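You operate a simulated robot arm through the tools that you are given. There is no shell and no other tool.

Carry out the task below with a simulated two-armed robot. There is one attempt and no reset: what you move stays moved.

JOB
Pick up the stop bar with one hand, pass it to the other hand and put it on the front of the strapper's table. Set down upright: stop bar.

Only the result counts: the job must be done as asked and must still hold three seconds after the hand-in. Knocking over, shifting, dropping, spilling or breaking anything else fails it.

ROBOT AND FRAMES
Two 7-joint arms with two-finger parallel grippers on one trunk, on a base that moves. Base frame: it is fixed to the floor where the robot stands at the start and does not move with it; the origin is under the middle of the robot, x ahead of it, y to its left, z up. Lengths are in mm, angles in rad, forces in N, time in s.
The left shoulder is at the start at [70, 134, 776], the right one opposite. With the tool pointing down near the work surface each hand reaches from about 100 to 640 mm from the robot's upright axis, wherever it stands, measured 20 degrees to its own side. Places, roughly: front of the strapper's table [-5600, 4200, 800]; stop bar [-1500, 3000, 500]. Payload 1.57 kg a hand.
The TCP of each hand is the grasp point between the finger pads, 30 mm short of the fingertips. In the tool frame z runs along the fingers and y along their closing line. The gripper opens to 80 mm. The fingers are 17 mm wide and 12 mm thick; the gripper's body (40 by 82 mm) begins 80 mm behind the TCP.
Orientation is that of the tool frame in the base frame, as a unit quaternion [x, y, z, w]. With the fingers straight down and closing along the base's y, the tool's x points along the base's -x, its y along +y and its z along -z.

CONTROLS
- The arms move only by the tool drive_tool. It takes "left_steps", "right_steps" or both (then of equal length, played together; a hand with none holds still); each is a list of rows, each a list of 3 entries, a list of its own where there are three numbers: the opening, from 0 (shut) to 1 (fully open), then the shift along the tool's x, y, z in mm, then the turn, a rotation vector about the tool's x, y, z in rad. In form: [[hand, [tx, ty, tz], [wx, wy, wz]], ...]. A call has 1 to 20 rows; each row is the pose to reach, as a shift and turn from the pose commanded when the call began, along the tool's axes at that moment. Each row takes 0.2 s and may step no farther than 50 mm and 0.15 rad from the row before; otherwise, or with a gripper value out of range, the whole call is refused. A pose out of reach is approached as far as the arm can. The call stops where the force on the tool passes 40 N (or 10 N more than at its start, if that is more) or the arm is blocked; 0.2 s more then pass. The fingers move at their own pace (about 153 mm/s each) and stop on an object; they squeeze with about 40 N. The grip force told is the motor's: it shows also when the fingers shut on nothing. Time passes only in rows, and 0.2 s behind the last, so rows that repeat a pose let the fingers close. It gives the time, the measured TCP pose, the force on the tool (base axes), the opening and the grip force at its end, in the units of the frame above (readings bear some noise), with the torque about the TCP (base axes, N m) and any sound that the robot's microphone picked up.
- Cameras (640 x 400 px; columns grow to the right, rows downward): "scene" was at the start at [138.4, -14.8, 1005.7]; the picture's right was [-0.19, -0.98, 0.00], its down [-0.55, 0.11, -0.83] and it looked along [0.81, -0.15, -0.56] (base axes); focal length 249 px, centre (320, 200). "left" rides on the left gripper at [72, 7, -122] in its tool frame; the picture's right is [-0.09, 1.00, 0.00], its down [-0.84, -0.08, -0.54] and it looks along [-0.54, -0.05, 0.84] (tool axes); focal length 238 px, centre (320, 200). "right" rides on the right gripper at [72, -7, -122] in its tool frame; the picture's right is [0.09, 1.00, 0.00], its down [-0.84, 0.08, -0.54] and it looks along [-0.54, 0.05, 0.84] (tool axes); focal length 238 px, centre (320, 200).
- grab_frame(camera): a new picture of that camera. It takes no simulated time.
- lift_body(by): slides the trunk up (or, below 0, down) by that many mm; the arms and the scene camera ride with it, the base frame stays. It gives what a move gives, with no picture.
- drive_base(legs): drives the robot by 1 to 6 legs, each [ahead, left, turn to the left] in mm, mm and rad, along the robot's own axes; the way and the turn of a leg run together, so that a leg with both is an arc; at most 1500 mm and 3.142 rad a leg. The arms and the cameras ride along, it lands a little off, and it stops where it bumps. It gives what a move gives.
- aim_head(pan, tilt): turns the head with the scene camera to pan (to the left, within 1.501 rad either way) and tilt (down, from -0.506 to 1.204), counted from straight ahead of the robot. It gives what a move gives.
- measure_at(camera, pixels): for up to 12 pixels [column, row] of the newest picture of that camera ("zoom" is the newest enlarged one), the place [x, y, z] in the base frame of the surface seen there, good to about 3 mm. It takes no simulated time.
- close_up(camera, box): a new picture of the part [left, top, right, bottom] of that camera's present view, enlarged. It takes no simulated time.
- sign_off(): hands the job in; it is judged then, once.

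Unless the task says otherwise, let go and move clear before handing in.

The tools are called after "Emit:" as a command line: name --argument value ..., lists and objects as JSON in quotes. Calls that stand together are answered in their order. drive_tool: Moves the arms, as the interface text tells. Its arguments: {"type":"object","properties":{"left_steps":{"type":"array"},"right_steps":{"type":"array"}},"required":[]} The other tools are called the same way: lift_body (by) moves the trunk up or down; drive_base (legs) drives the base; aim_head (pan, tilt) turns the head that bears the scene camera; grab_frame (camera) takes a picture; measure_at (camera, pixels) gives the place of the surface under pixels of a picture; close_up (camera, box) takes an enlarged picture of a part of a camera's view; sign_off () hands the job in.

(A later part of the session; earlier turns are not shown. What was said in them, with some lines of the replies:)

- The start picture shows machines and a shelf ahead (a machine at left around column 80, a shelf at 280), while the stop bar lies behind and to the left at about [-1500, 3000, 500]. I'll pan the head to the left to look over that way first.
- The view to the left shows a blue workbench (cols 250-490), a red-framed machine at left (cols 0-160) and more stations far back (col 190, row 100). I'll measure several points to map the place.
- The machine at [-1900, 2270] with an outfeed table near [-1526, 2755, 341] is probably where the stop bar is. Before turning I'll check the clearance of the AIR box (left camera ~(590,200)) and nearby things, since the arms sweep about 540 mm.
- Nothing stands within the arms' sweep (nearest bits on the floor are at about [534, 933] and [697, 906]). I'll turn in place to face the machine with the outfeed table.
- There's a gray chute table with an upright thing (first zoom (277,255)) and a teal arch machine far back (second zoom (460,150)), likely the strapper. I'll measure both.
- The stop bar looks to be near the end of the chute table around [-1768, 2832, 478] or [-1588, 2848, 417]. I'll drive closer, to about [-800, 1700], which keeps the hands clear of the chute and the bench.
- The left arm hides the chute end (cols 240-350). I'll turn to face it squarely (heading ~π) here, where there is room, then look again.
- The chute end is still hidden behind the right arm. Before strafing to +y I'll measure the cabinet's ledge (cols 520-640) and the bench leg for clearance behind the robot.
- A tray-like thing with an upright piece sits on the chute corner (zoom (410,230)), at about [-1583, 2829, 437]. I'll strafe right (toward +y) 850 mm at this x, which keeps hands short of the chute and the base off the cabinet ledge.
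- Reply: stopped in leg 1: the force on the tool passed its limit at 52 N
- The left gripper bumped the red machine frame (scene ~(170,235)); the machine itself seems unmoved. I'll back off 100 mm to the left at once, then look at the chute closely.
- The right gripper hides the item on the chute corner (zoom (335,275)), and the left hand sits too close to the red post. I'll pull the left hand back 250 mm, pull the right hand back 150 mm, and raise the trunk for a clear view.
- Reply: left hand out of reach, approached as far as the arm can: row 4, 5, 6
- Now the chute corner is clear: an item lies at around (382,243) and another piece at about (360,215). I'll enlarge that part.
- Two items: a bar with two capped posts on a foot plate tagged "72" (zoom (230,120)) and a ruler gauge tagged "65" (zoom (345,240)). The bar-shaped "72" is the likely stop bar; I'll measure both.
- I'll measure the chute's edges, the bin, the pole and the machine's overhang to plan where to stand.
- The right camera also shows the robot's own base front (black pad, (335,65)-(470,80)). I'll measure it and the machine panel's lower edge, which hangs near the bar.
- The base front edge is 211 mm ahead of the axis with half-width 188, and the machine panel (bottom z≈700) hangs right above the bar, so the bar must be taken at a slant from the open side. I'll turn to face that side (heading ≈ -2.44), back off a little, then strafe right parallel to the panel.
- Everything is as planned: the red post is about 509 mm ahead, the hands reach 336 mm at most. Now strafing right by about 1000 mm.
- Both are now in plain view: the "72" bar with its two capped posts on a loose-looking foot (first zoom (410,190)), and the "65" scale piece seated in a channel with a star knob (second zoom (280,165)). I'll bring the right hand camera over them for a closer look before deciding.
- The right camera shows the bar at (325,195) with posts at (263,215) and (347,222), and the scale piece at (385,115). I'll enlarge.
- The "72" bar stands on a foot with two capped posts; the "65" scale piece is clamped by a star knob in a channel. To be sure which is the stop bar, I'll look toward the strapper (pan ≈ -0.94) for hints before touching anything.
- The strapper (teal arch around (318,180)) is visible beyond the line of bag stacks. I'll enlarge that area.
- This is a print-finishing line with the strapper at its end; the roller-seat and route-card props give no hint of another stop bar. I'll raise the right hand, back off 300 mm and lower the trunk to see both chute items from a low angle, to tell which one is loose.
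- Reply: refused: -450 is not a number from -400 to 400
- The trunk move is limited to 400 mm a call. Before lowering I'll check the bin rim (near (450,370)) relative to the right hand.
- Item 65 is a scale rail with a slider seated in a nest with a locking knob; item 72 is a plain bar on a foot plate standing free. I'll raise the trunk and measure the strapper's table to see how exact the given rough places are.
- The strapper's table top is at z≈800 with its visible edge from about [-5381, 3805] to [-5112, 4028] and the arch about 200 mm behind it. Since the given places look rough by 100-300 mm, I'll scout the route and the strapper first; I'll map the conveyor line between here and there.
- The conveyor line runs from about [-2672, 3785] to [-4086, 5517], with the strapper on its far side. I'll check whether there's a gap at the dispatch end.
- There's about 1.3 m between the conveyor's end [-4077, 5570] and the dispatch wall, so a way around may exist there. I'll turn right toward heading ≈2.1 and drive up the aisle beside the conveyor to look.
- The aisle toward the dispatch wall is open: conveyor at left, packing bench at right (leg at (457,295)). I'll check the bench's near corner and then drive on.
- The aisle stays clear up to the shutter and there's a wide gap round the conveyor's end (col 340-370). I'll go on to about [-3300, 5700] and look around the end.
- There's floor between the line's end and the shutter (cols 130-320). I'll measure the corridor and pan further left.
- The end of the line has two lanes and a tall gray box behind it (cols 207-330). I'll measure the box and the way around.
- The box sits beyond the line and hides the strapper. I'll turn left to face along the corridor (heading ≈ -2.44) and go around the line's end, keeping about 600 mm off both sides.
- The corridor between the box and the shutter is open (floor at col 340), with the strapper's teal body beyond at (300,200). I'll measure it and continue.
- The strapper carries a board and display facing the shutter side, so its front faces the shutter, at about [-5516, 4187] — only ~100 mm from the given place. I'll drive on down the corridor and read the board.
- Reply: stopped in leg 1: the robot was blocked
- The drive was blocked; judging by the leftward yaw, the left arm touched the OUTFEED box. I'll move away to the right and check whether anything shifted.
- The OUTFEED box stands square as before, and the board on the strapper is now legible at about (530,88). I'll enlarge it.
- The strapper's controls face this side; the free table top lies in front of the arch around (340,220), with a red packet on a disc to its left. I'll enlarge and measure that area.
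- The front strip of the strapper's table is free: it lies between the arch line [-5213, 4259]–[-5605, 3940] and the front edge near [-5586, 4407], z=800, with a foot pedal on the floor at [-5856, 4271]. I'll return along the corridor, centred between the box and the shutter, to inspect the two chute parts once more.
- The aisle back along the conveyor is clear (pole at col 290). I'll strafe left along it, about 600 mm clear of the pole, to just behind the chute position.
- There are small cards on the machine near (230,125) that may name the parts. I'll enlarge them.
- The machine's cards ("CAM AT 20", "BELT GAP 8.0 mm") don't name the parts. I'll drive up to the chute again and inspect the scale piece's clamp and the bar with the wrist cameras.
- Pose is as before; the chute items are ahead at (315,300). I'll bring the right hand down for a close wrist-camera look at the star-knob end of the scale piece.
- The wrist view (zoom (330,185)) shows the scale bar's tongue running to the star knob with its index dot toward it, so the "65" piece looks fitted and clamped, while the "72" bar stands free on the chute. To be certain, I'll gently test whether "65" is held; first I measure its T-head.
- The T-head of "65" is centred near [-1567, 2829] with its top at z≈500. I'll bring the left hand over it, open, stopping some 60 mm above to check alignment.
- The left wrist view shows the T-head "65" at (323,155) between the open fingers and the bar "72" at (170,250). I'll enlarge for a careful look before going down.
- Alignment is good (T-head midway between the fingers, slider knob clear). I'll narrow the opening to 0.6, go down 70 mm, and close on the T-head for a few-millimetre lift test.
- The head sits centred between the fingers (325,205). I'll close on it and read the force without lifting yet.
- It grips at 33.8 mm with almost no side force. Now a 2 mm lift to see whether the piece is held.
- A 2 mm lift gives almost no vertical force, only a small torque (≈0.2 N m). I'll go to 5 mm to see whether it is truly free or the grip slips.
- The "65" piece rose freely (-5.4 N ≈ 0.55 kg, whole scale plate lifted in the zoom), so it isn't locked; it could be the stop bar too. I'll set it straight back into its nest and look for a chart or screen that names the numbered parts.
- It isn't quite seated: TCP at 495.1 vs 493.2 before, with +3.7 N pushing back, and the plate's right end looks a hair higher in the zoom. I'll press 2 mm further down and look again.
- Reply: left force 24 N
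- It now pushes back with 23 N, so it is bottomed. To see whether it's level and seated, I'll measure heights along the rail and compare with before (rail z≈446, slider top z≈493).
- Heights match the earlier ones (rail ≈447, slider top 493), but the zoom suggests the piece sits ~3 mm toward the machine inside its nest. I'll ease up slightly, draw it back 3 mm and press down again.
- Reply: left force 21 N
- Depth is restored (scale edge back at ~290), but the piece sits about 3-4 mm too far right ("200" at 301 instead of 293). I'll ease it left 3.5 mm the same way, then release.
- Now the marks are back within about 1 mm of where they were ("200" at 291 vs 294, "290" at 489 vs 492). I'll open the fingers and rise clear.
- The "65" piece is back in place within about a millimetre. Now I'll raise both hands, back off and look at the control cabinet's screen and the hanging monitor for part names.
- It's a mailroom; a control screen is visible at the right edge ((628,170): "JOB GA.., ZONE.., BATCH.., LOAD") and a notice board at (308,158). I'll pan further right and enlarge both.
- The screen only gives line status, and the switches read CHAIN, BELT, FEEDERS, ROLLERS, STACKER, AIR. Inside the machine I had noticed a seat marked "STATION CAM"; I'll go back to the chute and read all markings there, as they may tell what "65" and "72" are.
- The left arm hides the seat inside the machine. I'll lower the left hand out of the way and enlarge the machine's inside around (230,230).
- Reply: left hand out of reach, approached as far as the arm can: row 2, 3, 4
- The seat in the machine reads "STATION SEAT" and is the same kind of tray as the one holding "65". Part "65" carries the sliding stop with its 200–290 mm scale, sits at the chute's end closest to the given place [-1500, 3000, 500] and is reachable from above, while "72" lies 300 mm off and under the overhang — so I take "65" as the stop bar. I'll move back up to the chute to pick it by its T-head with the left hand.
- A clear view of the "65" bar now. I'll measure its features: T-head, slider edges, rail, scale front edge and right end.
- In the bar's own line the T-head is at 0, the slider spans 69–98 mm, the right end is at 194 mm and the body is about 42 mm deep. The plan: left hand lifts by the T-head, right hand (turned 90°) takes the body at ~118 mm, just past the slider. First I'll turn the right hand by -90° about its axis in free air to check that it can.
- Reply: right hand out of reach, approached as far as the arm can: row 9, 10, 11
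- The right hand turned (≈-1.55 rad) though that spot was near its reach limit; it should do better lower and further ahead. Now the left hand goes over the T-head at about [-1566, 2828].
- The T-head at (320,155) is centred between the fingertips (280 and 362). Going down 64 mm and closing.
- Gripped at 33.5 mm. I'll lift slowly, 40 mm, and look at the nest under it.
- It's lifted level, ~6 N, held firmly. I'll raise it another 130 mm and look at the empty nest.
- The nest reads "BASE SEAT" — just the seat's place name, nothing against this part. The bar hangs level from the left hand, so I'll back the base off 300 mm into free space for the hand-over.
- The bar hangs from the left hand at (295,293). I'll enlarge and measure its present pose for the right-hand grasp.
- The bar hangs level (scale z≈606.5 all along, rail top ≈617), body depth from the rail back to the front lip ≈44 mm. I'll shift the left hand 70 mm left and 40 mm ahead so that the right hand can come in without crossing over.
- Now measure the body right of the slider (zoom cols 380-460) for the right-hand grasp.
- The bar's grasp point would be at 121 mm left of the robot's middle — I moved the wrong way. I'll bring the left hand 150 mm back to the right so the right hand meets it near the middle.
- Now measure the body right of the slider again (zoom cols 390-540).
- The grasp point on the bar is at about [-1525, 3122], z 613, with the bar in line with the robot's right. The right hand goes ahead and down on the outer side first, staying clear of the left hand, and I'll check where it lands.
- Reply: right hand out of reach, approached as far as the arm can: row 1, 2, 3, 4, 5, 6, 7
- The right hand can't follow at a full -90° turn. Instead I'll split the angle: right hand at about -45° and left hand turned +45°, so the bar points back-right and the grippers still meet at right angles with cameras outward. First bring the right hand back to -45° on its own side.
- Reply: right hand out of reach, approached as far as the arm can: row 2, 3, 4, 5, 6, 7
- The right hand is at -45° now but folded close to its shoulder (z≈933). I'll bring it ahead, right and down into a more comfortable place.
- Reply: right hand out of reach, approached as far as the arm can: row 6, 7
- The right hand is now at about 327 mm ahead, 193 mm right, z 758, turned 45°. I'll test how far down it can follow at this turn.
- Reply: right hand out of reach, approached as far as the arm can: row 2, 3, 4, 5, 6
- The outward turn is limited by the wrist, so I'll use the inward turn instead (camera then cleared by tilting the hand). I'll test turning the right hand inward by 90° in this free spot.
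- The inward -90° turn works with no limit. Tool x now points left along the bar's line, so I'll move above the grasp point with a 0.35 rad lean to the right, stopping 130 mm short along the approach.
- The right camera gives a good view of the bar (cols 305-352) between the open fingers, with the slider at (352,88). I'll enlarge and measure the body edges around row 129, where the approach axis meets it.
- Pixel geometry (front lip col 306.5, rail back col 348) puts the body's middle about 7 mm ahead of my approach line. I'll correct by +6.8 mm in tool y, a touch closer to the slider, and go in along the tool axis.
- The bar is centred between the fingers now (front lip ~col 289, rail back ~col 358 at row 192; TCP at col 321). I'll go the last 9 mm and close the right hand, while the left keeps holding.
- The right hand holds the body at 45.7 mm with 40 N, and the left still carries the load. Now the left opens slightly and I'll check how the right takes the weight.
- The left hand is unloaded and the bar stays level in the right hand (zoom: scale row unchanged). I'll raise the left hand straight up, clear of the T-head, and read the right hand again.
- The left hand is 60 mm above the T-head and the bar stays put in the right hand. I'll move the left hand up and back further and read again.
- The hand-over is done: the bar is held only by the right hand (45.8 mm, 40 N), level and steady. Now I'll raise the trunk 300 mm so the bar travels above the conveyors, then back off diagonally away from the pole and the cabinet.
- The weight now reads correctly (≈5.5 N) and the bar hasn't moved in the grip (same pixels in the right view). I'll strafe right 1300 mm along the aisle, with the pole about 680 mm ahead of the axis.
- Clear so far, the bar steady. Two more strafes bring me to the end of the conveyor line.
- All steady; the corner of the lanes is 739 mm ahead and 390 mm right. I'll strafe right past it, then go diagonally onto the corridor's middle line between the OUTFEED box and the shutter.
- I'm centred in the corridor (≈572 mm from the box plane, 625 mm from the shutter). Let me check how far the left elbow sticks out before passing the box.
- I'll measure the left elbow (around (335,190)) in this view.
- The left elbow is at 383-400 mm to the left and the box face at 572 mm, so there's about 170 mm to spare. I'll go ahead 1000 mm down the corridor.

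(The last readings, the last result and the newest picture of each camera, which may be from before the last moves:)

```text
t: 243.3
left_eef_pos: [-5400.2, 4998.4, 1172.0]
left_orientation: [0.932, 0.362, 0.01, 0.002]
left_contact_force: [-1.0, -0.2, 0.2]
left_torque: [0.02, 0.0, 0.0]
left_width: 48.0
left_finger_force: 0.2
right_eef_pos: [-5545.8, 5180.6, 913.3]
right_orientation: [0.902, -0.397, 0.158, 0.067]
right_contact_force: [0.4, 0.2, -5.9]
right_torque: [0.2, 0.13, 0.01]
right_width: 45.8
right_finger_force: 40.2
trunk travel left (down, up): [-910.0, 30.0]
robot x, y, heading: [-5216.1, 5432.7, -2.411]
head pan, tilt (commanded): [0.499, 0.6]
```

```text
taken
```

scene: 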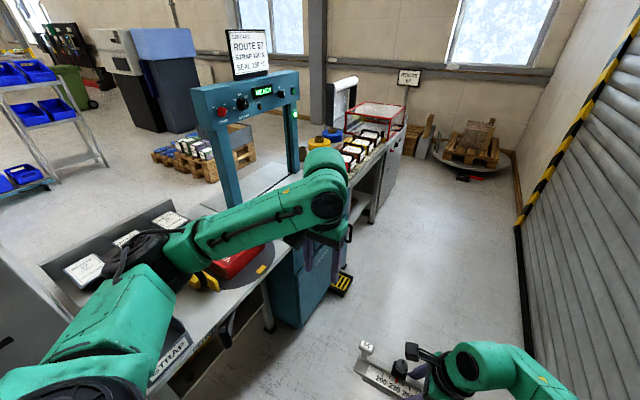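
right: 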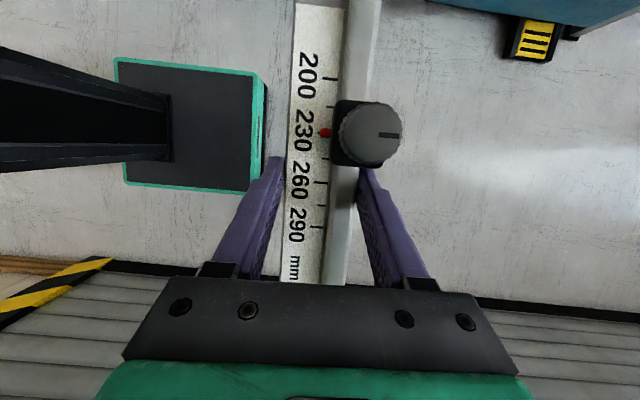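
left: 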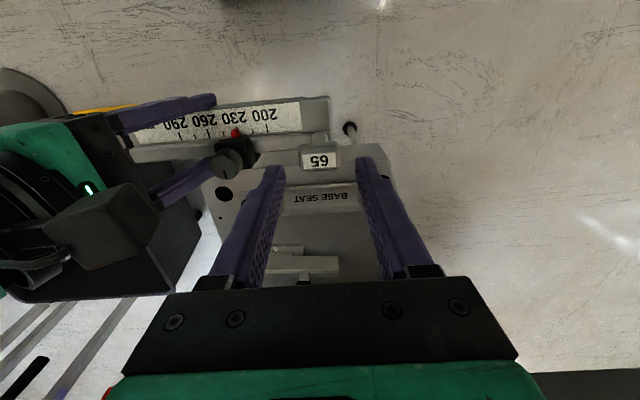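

The strapper's front is clear ahead-left, with the foot pedal near (345,280). I'll go ahead about 985 mm until abreast of it, then turn left to face it.

Emit:
drive_base --legs '[[985, -35, 0]]'

Emit:
drive_base --legs '[[0, 0, 1.5]]'

Emit:
aim_head --pan 0.0 --tilt 0.75

Emit:
grab_frame --camera "scene"

Emit:
grab_frame --camera "right"

```text
t: 248.4
left_eef_pos: [-6159.2, 4355.9, 1172.9]
left_orientation: [0.931, 0.366, 0.01, 0.002]
left_contact_force: [0.1, -0.3, 0.2]
left_torque: [-0.01, 0.0, -0.01]
left_width: 48.1
left_finger_force: 0.0
right_eef_pos: [-6307.6, 4535.2, 914.9]
right_orientation: [0.903, -0.393, 0.159, 0.066]
right_contact_force: [-0.3, 0.2, -5.7]
right_torque: [0.17, 0.08, 0.03]
right_width: 45.6
right_finger_force: 39.5
trunk travel left (down, up): [-910.0, 30.0]
robot x, y, heading: [-5980.0, 4793.5, -2.402]
head pan, tilt (commanded): [0.499, 0.6]
```

```text
t: 252.5
left_eef_pos: [-5556.0, 4583.5, 1171.8]
left_orientation: [0.429, 0.903, 0.008, -0.005]
left_contact_force: [-1.2, 0.9, -0.4]
left_torque: [0.04, -0.02, -0.02]
left_width: 48.1
left_finger_force: 0.0
right_eef_pos: [-5744.8, 4448.4, 915.0]
right_orientation: [0.928, 0.33, 0.16, -0.061]
right_contact_force: [0.6, -0.5, -5.7]
right_torque: [-0.1, 0.16, 0.01]
right_width: 45.9
right_finger_force: 40.1
trunk travel left (down, up): [-910.0, 30.0]
robot x, y, heading: [-5978.5, 4794.0, -0.898]
head pan, tilt (commanded): [0.499, 0.6]
```

```text
t: 253.4
left_eef_pos: [-5556.6, 4584.0, 1171.7]
left_orientation: [0.43, 0.903, 0.009, -0.005]
left_contact_force: [0.3, 0.5, -0.2]
left_torque: [-0.03, 0.04, 0.01]
left_width: 47.8
left_finger_force: 0.0
right_eef_pos: [-5745.0, 4449.1, 915.4]
right_orientation: [0.928, 0.329, 0.161, -0.06]
right_contact_force: [-0.8, -0.2, -5.7]
right_torque: [-0.09, 0.13, 0.03]
right_width: 45.5
right_finger_force: 39.5
trunk travel left (down, up): [-910.0, 30.0]
robot x, y, heading: [-5980.7, 4795.2, -0.899]
head pan, tilt (commanded): [0.0, 0.75]
```

```text
taken
```

scene: 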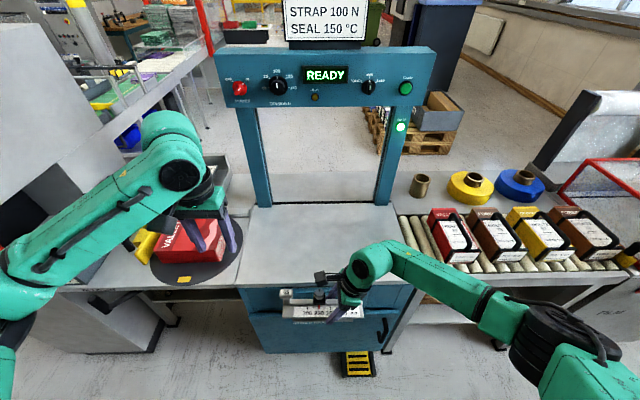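

```text
taken
```

right: 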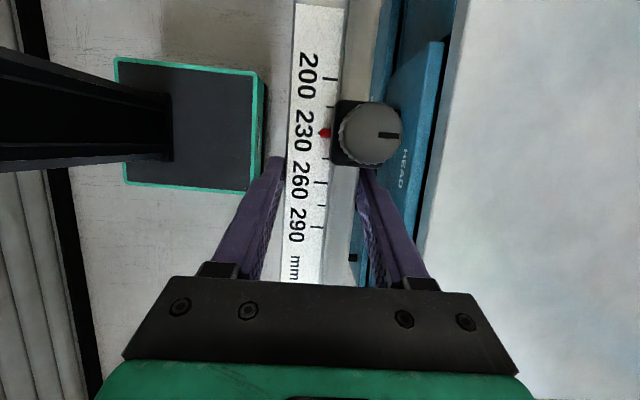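

I'm facing the strapper: the free front strip of its table is at (250-400, 210-285), the bar in the right hand hovers in front of its edge. I'll measure the strip.

Emit:
measure_at --camera "scene" --pixels '[[258, 210], [395, 210], [243, 280], [300, 275], [320, 240], [320, 215], [270, 250], [410, 262], [355, 352], [390, 240], [395, 275], [285, 282]]'

Emit:
measure_at --camera "right" --pixels '[[450, 100], [440, 180], [430, 230], [500, 150], [560, 250], [410, 120], [600, 50], [480, 300]]'

```text
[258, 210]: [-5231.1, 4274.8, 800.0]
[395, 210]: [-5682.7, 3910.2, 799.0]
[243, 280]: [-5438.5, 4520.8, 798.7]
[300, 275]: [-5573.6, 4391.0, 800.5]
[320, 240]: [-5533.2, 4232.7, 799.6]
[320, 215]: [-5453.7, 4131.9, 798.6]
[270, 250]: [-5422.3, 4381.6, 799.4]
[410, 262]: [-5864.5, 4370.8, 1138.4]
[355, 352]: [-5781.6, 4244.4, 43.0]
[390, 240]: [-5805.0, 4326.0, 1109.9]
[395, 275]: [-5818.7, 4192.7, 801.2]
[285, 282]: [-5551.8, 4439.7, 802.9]
```

```text
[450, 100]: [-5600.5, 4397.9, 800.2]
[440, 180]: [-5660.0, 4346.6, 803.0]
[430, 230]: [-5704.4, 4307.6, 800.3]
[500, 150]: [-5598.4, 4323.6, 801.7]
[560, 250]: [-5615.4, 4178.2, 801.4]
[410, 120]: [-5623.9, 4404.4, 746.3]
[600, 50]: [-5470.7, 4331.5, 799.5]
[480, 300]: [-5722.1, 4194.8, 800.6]
```

The strip runs from 548 to ~870 mm ahead and ±253 mm sideways, so its middle is ~700 mm ahead; the bar is at 417 mm ahead. I'll check the pedal's near end and the drawer handle before rolling closer.

Emit:
measure_at --camera "scene" --pixels '[[358, 376], [345, 372], [375, 372], [384, 330], [350, 355], [275, 350], [310, 348], [240, 300]]'

Emit:
close_up --camera "scene" --box '[230, 190, 422, 380]'

```text
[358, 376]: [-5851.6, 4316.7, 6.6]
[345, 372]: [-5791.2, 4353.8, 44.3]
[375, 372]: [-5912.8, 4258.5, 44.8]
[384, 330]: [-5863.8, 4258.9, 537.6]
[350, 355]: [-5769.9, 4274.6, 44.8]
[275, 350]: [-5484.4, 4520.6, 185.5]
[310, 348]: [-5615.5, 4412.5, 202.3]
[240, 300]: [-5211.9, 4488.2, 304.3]
```

```text
2.11 times, centred on (326, 285) of scene
```

zoom: 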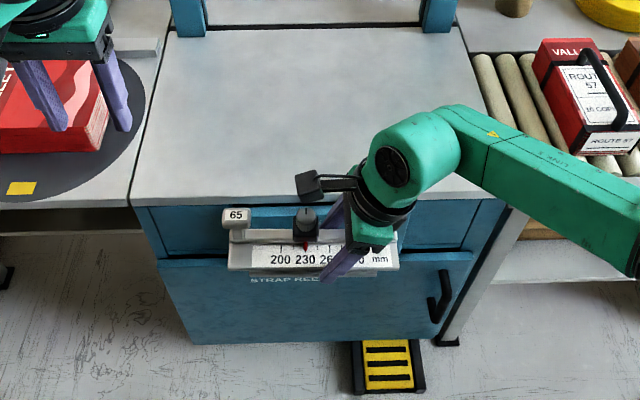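

The pedal's near end is 455 mm ahead (base front is at 211 mm), so rolling 150 mm forward is safe. Then I'll reach out the rest with the arm.

Emit:
drive_base --legs '[[150, 0, 0]]'

Emit:
grab_frame --camera "scene"

```text
t: 254.8
left_eef_pos: [-5467.5, 4470.6, 1174.1]
left_orientation: [0.431, 0.902, 0.009, -0.005]
left_contact_force: [0.0, -0.7, 0.4]
left_torque: [0.0, -0.04, -0.02]
left_width: 48.1
left_finger_force: 0.0
right_eef_pos: [-5656.7, 4335.2, 915.6]
right_orientation: [0.929, 0.328, 0.161, -0.059]
right_contact_force: [-0.6, 0.4, -5.1]
right_torque: [-0.05, 0.12, -0.01]
right_width: 45.9
right_finger_force: 39.7
trunk travel left (down, up): [-910.0, 30.0]
robot x, y, heading: [-5888.1, 4677.9, -0.9]
head pan, tilt (commanded): [0.0, 0.75]
```

```text
taken
```

scene: 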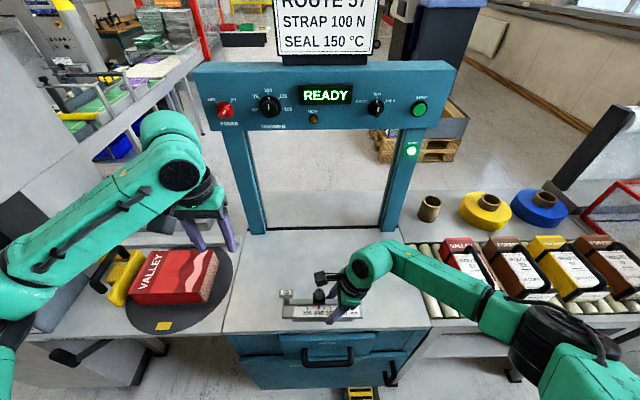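

The bar now hovers just inside the table edge. I'll reach 130 mm further ahead (along tool y) at this height.

Emit:
drive_tool --right_steps '[[0.3, [0, 10, 0], [0, 0, 0]], [0.3, [0, 28, 0], [0, 0, 0]], [0.3, [0, 50, 0], [0, 0, 0]], [0.3, [0, 72, 0], [0, 0, 0]], [0.3, [0, 94, 0], [0, 0, 0]], [0.3, [0, 114, 0], [0, 0, 0]], [0.3, [0, 126, 0], [0, 0, 0]], [0.3, [0, 130, 0], [0, 0, 0]], [0.3, [0, 130, 0], [0, 0, 0]]]'

Emit:
grab_frame --camera "right"

Emit:
grab_frame --camera "scene"

```text
t: 256.8
left_eef_pos: [-5464.2, 4468.3, 1171.4]
left_orientation: [0.431, 0.902, 0.009, -0.006]
left_contact_force: [-0.7, 0.0, 0.2]
left_torque: [0.01, -0.01, -0.03]
left_width: 47.8
left_finger_force: 0.1
right_eef_pos: [-5573.4, 4233.2, 914.4]
right_orientation: [0.929, 0.328, 0.16, -0.06]
right_contact_force: [0.6, 0.2, -5.4]
right_torque: [-0.09, 0.12, 0.02]
right_width: 46.0
right_finger_force: 39.9
trunk travel left (down, up): [-910.0, 30.0]
robot x, y, heading: [-5889.2, 4677.1, -0.904]
head pan, tilt (commanded): [0.0, 0.75]
```

```text
taken
```

right: 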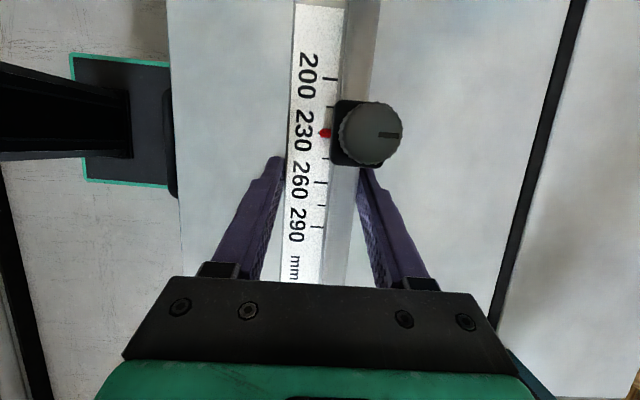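

```text
taken
```

scene: 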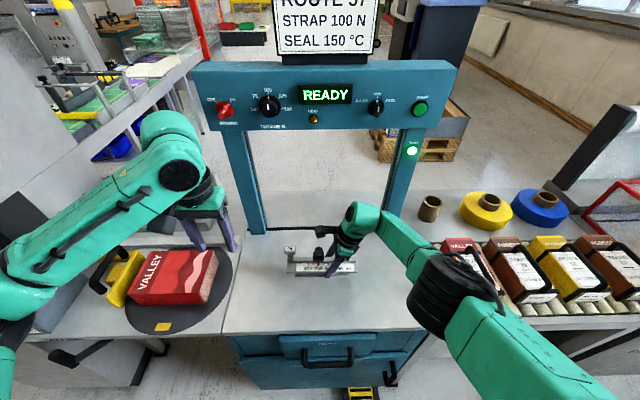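

The bar is now over the middle of the front strip (TCP [-5573, 4233], slot line and front edge both well clear in the right view). I'll check that it's level before lowering.

Emit:
close_up --camera "scene" --box '[264, 225, 376, 295]'

Emit:
measure_at --camera "right" --pixels '[[305, 40], [305, 100], [303, 150], [300, 230], [335, 60], [355, 60], [330, 200], [342, 260], [300, 270], [450, 150], [220, 100], [365, 30]]'

```text
5.71 times, centred on (320, 260) of scene
```

zoom: 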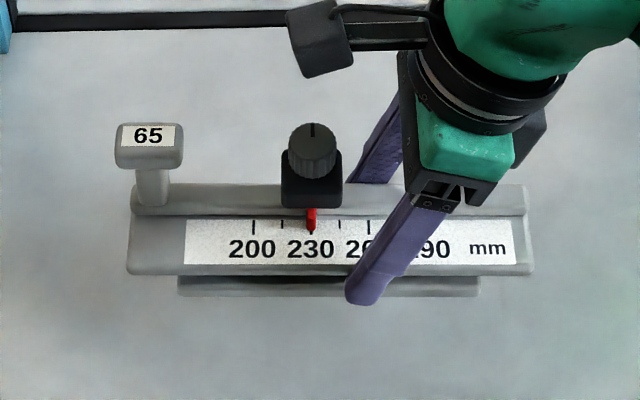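

```text
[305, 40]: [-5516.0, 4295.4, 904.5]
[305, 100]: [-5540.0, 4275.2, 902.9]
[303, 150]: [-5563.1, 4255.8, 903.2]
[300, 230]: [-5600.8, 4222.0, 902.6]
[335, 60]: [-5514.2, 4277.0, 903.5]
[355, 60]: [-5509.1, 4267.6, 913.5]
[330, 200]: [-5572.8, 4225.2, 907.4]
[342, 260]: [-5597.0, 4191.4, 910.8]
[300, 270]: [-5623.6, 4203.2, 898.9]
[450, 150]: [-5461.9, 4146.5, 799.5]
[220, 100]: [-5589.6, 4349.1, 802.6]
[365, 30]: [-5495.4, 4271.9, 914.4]
```

The bar is level within about 2° (scale z 904→900), its foot about 70 mm above the table and lower than the fingertips. I'll lower 60 mm straight down, then finish in small steps.

Emit:
drive_tool --right_steps '[[0.3, [-3.4, 0, 9.4], [0, 0, 0]], [0.3, [-8.5, 0, 23.5], [0, 0, 0]], [0.3, [-13.5, 0, 37.6], [0, 0, 0]], [0.3, [-17.6, 0, 49], [0, 0, 0]], [0.3, [-20.3, 0, 56.5], [0, 0, 0]], [0.3, [-20.3, 0, 56.5], [0, 0, 0]]]'

Emit:
close_up --camera "scene" --box '[264, 225, 376, 295]'

```text
t: 258.2
left_eef_pos: [-5466.5, 4468.7, 1172.6]
left_orientation: [0.43, 0.903, 0.008, -0.006]
left_contact_force: [-1.1, 0.1, -0.5]
left_torque: [0.0, 0.06, 0.0]
left_width: 48.0
left_finger_force: 0.2
right_eef_pos: [-5582.1, 4245.1, 874.4]
right_orientation: [0.929, 0.328, 0.163, -0.058]
right_contact_force: [-0.6, -0.8, -5.3]
right_torque: [-0.1, 0.15, -0.02]
right_width: 45.7
right_finger_force: 39.9
right hand out of reach, approached as far as the arm can: row 2, 3, 4, 5, 6
trunk travel left (down, up): [-910.0, 30.0]
robot x, y, heading: [-5885.5, 4676.5, -0.9]
head pan, tilt (commanded): [0.0, 0.75]
```

```text
5.71 times, centred on (320, 260) of scene
```

zoom: 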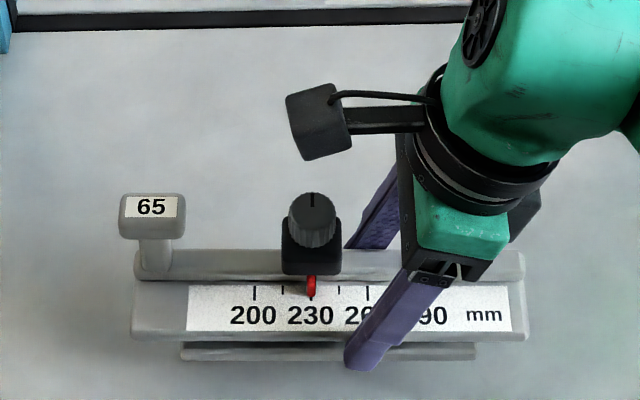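

The arm ran out of reach while going down (z stopped at 874). I'll use the trunk for the rest; first I'll measure the scale height to know the remaining gap.

Emit:
measure_at --camera "zoom" --pixels '[[210, 315], [300, 318], [480, 318], [160, 300], [200, 352], [440, 350], [150, 210], [200, 268], [500, 265]]'

Emit:
lift_body --by -20

Emit:
close_up --camera "scene" --box '[264, 225, 376, 295]'

```text
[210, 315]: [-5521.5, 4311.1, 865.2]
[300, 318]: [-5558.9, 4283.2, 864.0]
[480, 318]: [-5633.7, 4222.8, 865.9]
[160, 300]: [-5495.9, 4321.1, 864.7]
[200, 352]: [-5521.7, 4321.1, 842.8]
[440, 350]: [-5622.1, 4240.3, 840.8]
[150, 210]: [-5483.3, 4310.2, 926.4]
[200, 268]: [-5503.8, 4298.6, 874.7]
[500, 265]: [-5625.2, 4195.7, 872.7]
```

```text
t: 258.9
left_eef_pos: [-5464.2, 4466.7, 1153.5]
left_orientation: [0.431, 0.902, 0.009, -0.005]
left_contact_force: [-0.3, -0.4, 0.0]
left_torque: [0.0, 0.01, 0.01]
left_width: 48.0
left_finger_force: 0.1
right_eef_pos: [-5581.7, 4245.3, 855.5]
right_orientation: [0.929, 0.328, 0.162, -0.058]
right_contact_force: [0.4, 0.0, -5.8]
right_torque: [-0.02, 0.15, 0.01]
right_width: 45.7
right_finger_force: 39.9
trunk travel left (down, up): [-890.0, 50.0]
robot x, y, heading: [-5894.3, 4673.8, -0.898]
head pan, tilt (commanded): [0.0, 0.75]
```

```text
5.71 times, centred on (320, 260) of scene
```

zoom: 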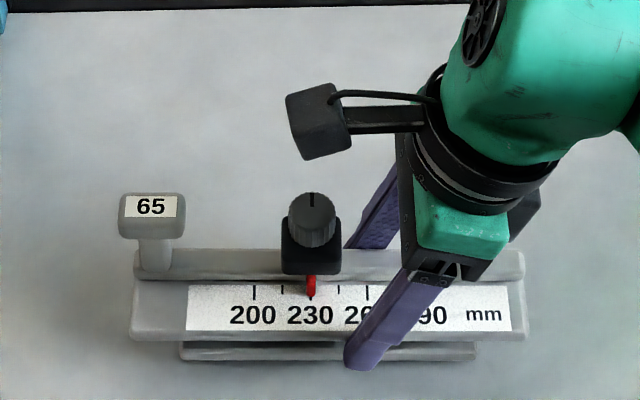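

The bar is level (scale 864-866) and the foot should be ~13 mm above the table now. I'll lower the trunk 9 mm more, then in 2 mm steps while watching the force.

Emit:
lift_body --by -9

Emit:
lift_body --by -2

```text
t: 259.5
left_eef_pos: [-5464.8, 4468.9, 1143.0]
left_orientation: [0.43, 0.903, 0.008, -0.006]
left_contact_force: [-1.3, -0.8, 0.7]
left_torque: [-0.02, 0.04, 0.0]
left_width: 48.2
left_finger_force: 0.1
right_eef_pos: [-5581.6, 4248.0, 847.0]
right_orientation: [0.929, 0.329, 0.162, -0.059]
right_contact_force: [0.0, -1.0, -1.8]
right_torque: [-0.13, 0.32, -0.01]
right_width: 45.7
right_finger_force: 39.4
trunk travel left (down, up): [-881.0, 59.0]
robot x, y, heading: [-5891.2, 4679.0, -0.901]
head pan, tilt (commanded): [0.0, 0.75]
```

```text
t: 260.0
left_eef_pos: [-5465.2, 4469.5, 1142.0]
left_orientation: [0.43, 0.903, 0.008, -0.005]
left_contact_force: [-0.1, 0.1, -0.4]
left_torque: [-0.01, -0.03, -0.05]
left_width: 48.1
left_finger_force: 0.0
right_eef_pos: [-5582.7, 4245.1, 846.2]
right_orientation: [0.929, 0.328, 0.162, -0.056]
right_contact_force: [1.0, -2.6, 10.0]
right_torque: [-0.52, 1.02, 0.12]
right_width: 45.7
right_finger_force: 40.3
trunk travel left (down, up): [-879.0, 61.0]
robot x, y, heading: [-5889.6, 4677.3, -0.902]
head pan, tilt (commanded): [0.0, 0.75]
```

The foot has touched down (force went from -5.5 to +10 N, right end of the foot first). I'll ease up 1 mm to drop the preload, check, and then open.

Emit:
lift_body --by 1

Emit:
close_up --camera "scene" --box '[264, 225, 376, 295]'

Emit:
measure_at --camera "zoom" --pixels '[[210, 315], [300, 318], [480, 318], [160, 300], [200, 352], [440, 350], [200, 358], [440, 358], [300, 375]]'

```text
t: 260.5
left_eef_pos: [-5465.1, 4470.1, 1143.1]
left_orientation: [0.431, 0.902, 0.009, -0.005]
left_contact_force: [0.7, 0.3, -0.3]
left_torque: [0.0, 0.0, 0.01]
left_width: 48.1
left_finger_force: 0.0
right_eef_pos: [-5581.1, 4246.0, 847.6]
right_orientation: [0.929, 0.328, 0.162, -0.057]
right_contact_force: [4.1, -4.4, 7.8]
right_torque: [-0.52, 0.76, 0.27]
right_width: 45.7
right_finger_force: 40.0
trunk travel left (down, up): [-880.0, 60.0]
robot x, y, heading: [-5888.8, 4680.0, -0.896]
head pan, tilt (commanded): [0.0, 0.75]
```

```text
5.71 times, centred on (320, 260) of scene
```

zoom: 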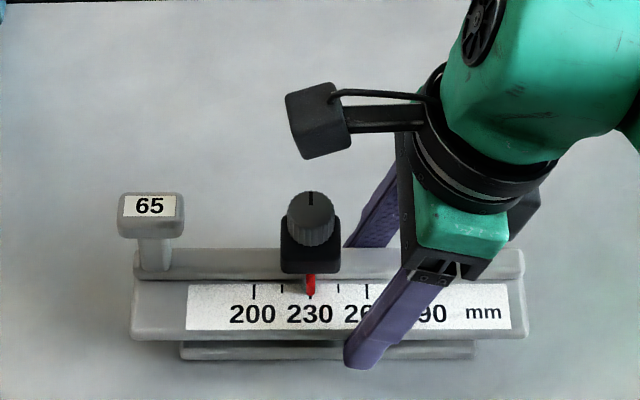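

```text
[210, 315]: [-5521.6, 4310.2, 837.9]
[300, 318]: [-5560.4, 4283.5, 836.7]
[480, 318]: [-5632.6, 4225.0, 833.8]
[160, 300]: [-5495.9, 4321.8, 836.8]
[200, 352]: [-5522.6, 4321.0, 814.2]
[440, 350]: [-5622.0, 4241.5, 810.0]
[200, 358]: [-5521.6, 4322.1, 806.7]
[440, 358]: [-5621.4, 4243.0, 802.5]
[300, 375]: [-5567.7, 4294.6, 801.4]
```

The foot rests on the table, its left end maybe 3-4 mm up, which will simply settle. I'll open the right hand fully without moving it and look.

Emit:
drive_tool --right_steps '[[0.7, [0, 0, 0], [0, 0, 0]], [1, [0, 0, 0], [0, 0, 0]], [1, [0, 0, 0], [0, 0, 0]]]'

Emit:
close_up --camera "scene" --box '[264, 225, 376, 295]'

Emit:
grab_frame --camera "right"

```text
t: 261.3
left_eef_pos: [-5465.6, 4468.6, 1143.8]
left_orientation: [0.431, 0.903, 0.009, -0.006]
left_contact_force: [-0.6, -0.6, 0.8]
left_torque: [0.0, 0.01, -0.01]
left_width: 47.9
left_finger_force: 0.1
right_eef_pos: [-5583.2, 4246.6, 844.9]
right_orientation: [0.929, 0.328, 0.162, -0.058]
right_contact_force: [0.1, 0.1, 0.5]
right_torque: [0.01, 0.01, 0.01]
right_width: 80.0
right_finger_force: 0.0
trunk travel left (down, up): [-880.0, 60.0]
robot x, y, heading: [-5887.6, 4675.4, -0.899]
head pan, tilt (commanded): [0.0, 0.75]
```

```text
5.71 times, centred on (320, 260) of scene
```

zoom: 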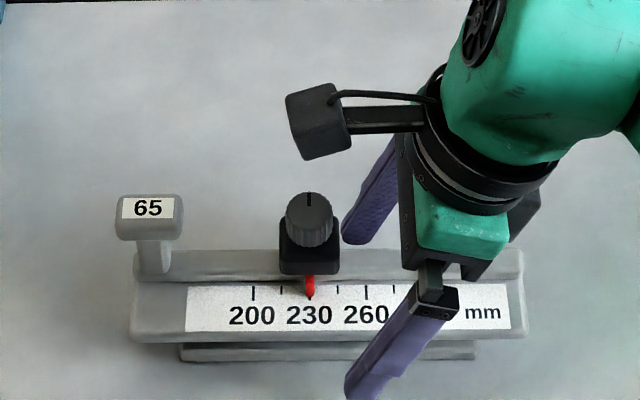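

```text
taken
```

right: 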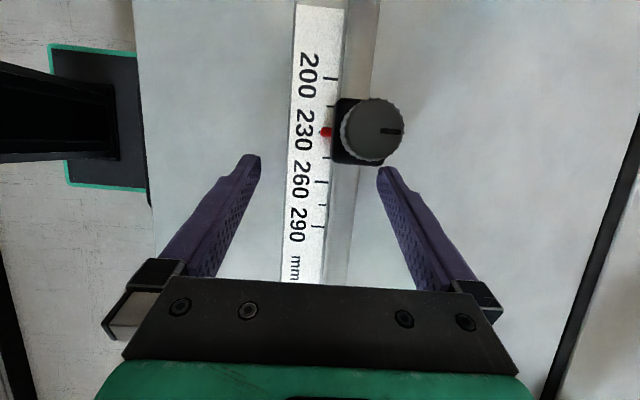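

The bar stands upright on its foot, both fingers clear of it. I'll withdraw the right hand along its own axis (up and to the right, away from the slider).

Emit:
drive_tool --right_steps '[[1, [0, 0, -12], [0, 0, 0]], [1, [0, 0, -30], [0, 0, 0]], [1, [0, 0, -55], [0, 0, 0]], [1, [0, 0, -80], [0, 0, 0]], [1, [0, 0, -105], [0, 0, 0]], [1, [0, 0, -130], [0, 0, 0]]]'

Emit:
grab_frame --camera "right"

Emit:
grab_frame --camera "scene"

```text
t: 262.7
left_eef_pos: [-5466.5, 4469.1, 1143.5]
left_orientation: [0.431, 0.903, 0.008, -0.005]
left_contact_force: [0.4, 0.6, 0.4]
left_torque: [0.0, 0.03, 0.01]
left_width: 47.9
left_finger_force: 0.1
right_eef_pos: [-5618.7, 4218.1, 969.2]
right_orientation: [0.929, 0.328, 0.161, -0.057]
right_contact_force: [-0.5, 0.0, 0.7]
right_torque: [0.01, 0.01, 0.0]
right_width: 80.1
right_finger_force: 0.0
trunk travel left (down, up): [-880.0, 60.0]
robot x, y, heading: [-5890.9, 4677.8, -0.903]
head pan, tilt (commanded): [0.0, 0.75]
```

```text
taken
```

right: 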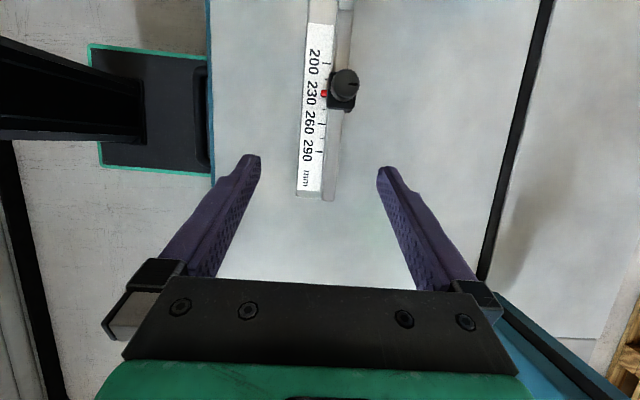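

```text
taken
```

scene: 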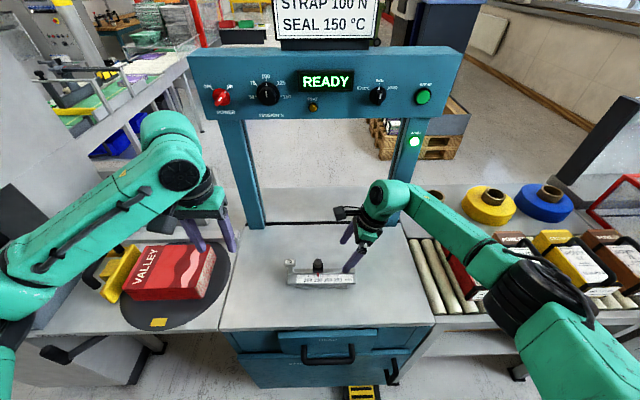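

The bar stands upright on the front of the strapper's table at (320,278). I'll draw the right hand back and roll the robot back so nothing is near it.

Emit:
drive_tool --right_steps '[[1, [0, -20, -20], [0, 0, 0]], [1, [0, -50, -40], [0, 0, 0]], [1, [0, -85, -50], [0, 0, 0]], [1, [0, -120, -50], [0, 0, 0]]]'

Emit:
drive_base --legs '[[-150, 0, 0]]'

Emit:
grab_frame --camera "scene"

Emit:
close_up --camera "scene" --box '[240, 200, 400, 300]'

```text
t: 263.7
left_eef_pos: [-5466.6, 4468.8, 1143.2]
left_orientation: [0.431, 0.902, 0.008, -0.005]
left_contact_force: [-0.6, 0.5, 1.1]
left_torque: [-0.01, -0.02, 0.01]
left_width: 48.1
left_finger_force: 0.0
right_eef_pos: [-5707.1, 4302.2, 1017.4]
right_orientation: [0.929, 0.328, 0.162, -0.057]
right_contact_force: [-0.3, 0.0, 0.2]
right_torque: [0.01, -0.04, -0.01]
right_width: 80.0
right_finger_force: 0.1
trunk travel left (down, up): [-880.0, 60.0]
robot x, y, heading: [-5888.1, 4678.2, -0.897]
head pan, tilt (commanded): [0.0, 0.75]
```

```text
t: 265.1
left_eef_pos: [-5555.6, 4582.4, 1141.4]
left_orientation: [0.432, 0.902, 0.009, -0.007]
left_contact_force: [-0.1, -1.0, 0.5]
left_torque: [0.0, 0.01, -0.01]
left_width: 48.1
left_finger_force: 0.1
right_eef_pos: [-5797.2, 4414.4, 1014.4]
right_orientation: [0.929, 0.328, 0.162, -0.058]
right_contact_force: [-0.7, 0.3, -0.3]
right_torque: [0.01, -0.01, -0.02]
right_width: 80.1
right_finger_force: 0.0
trunk travel left (down, up): [-880.0, 60.0]
robot x, y, heading: [-5982.2, 4790.0, -0.902]
head pan, tilt (commanded): [0.0, 0.75]
```

```text
taken
```

scene: 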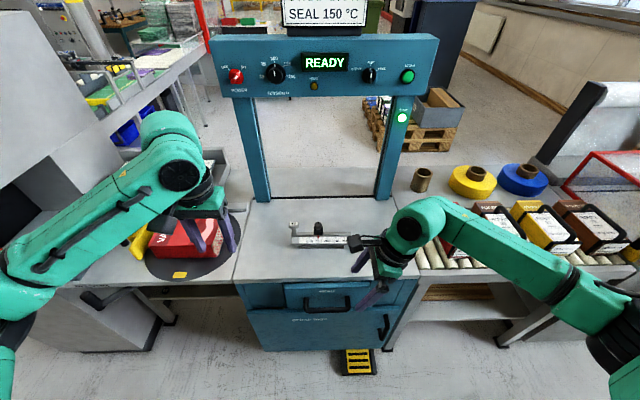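

```text
4.00 times, centred on (320, 250) of scene
```

zoom: 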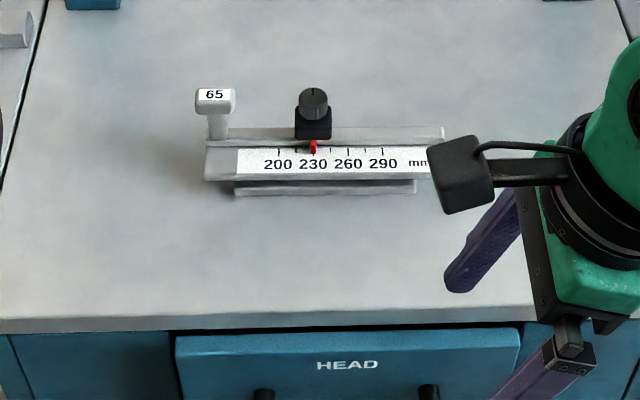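

The stop bar stands upright and untouched on the front of the strapper's table (zoom (325,150), slider still at 230), both hands are open and well clear, and nothing around it has moved. Handing in.

Emit:
sign_off

```text
The job is handed in.
```

I put the bar marked "65" upright on the front of the strapper's table and handed the job in. I'm not certain that "65" is the stop bar you meant.

**Which part:** two bars stood on the chute and neither was labelled "stop bar".
- "65" has a scale, a sliding stop and a T-head handle. It sat in a tray marked "BASE SEAT".
- "72" is a plain bar with two capped posts, standing further in under the machine.

I chose "65" because it was clearly closer to the place you gave, could be reached from above, and carries the sliding stop. If you meant "72", the job is wrong.

**How it went:** the left hand lifted "65" by its T-head and passed it to the right hand in mid-air. The right hand carried it over and set it down near [-5560, 4245, 800]. After I let go it was standing on its foot, slider still at 230 mm, with both hands clear.

**Contacts on the way:**
- The left gripper bumped the red frame of the machine by the chute (52 N).
- Later the robot was blocked beside the OUTFEED box, most likely by the left arm touching it. I saw no sign that either had moved.
- Before choosing, I lifted "65" a few millimetres to see whether it was locked, then set it back to within about a millimetre.
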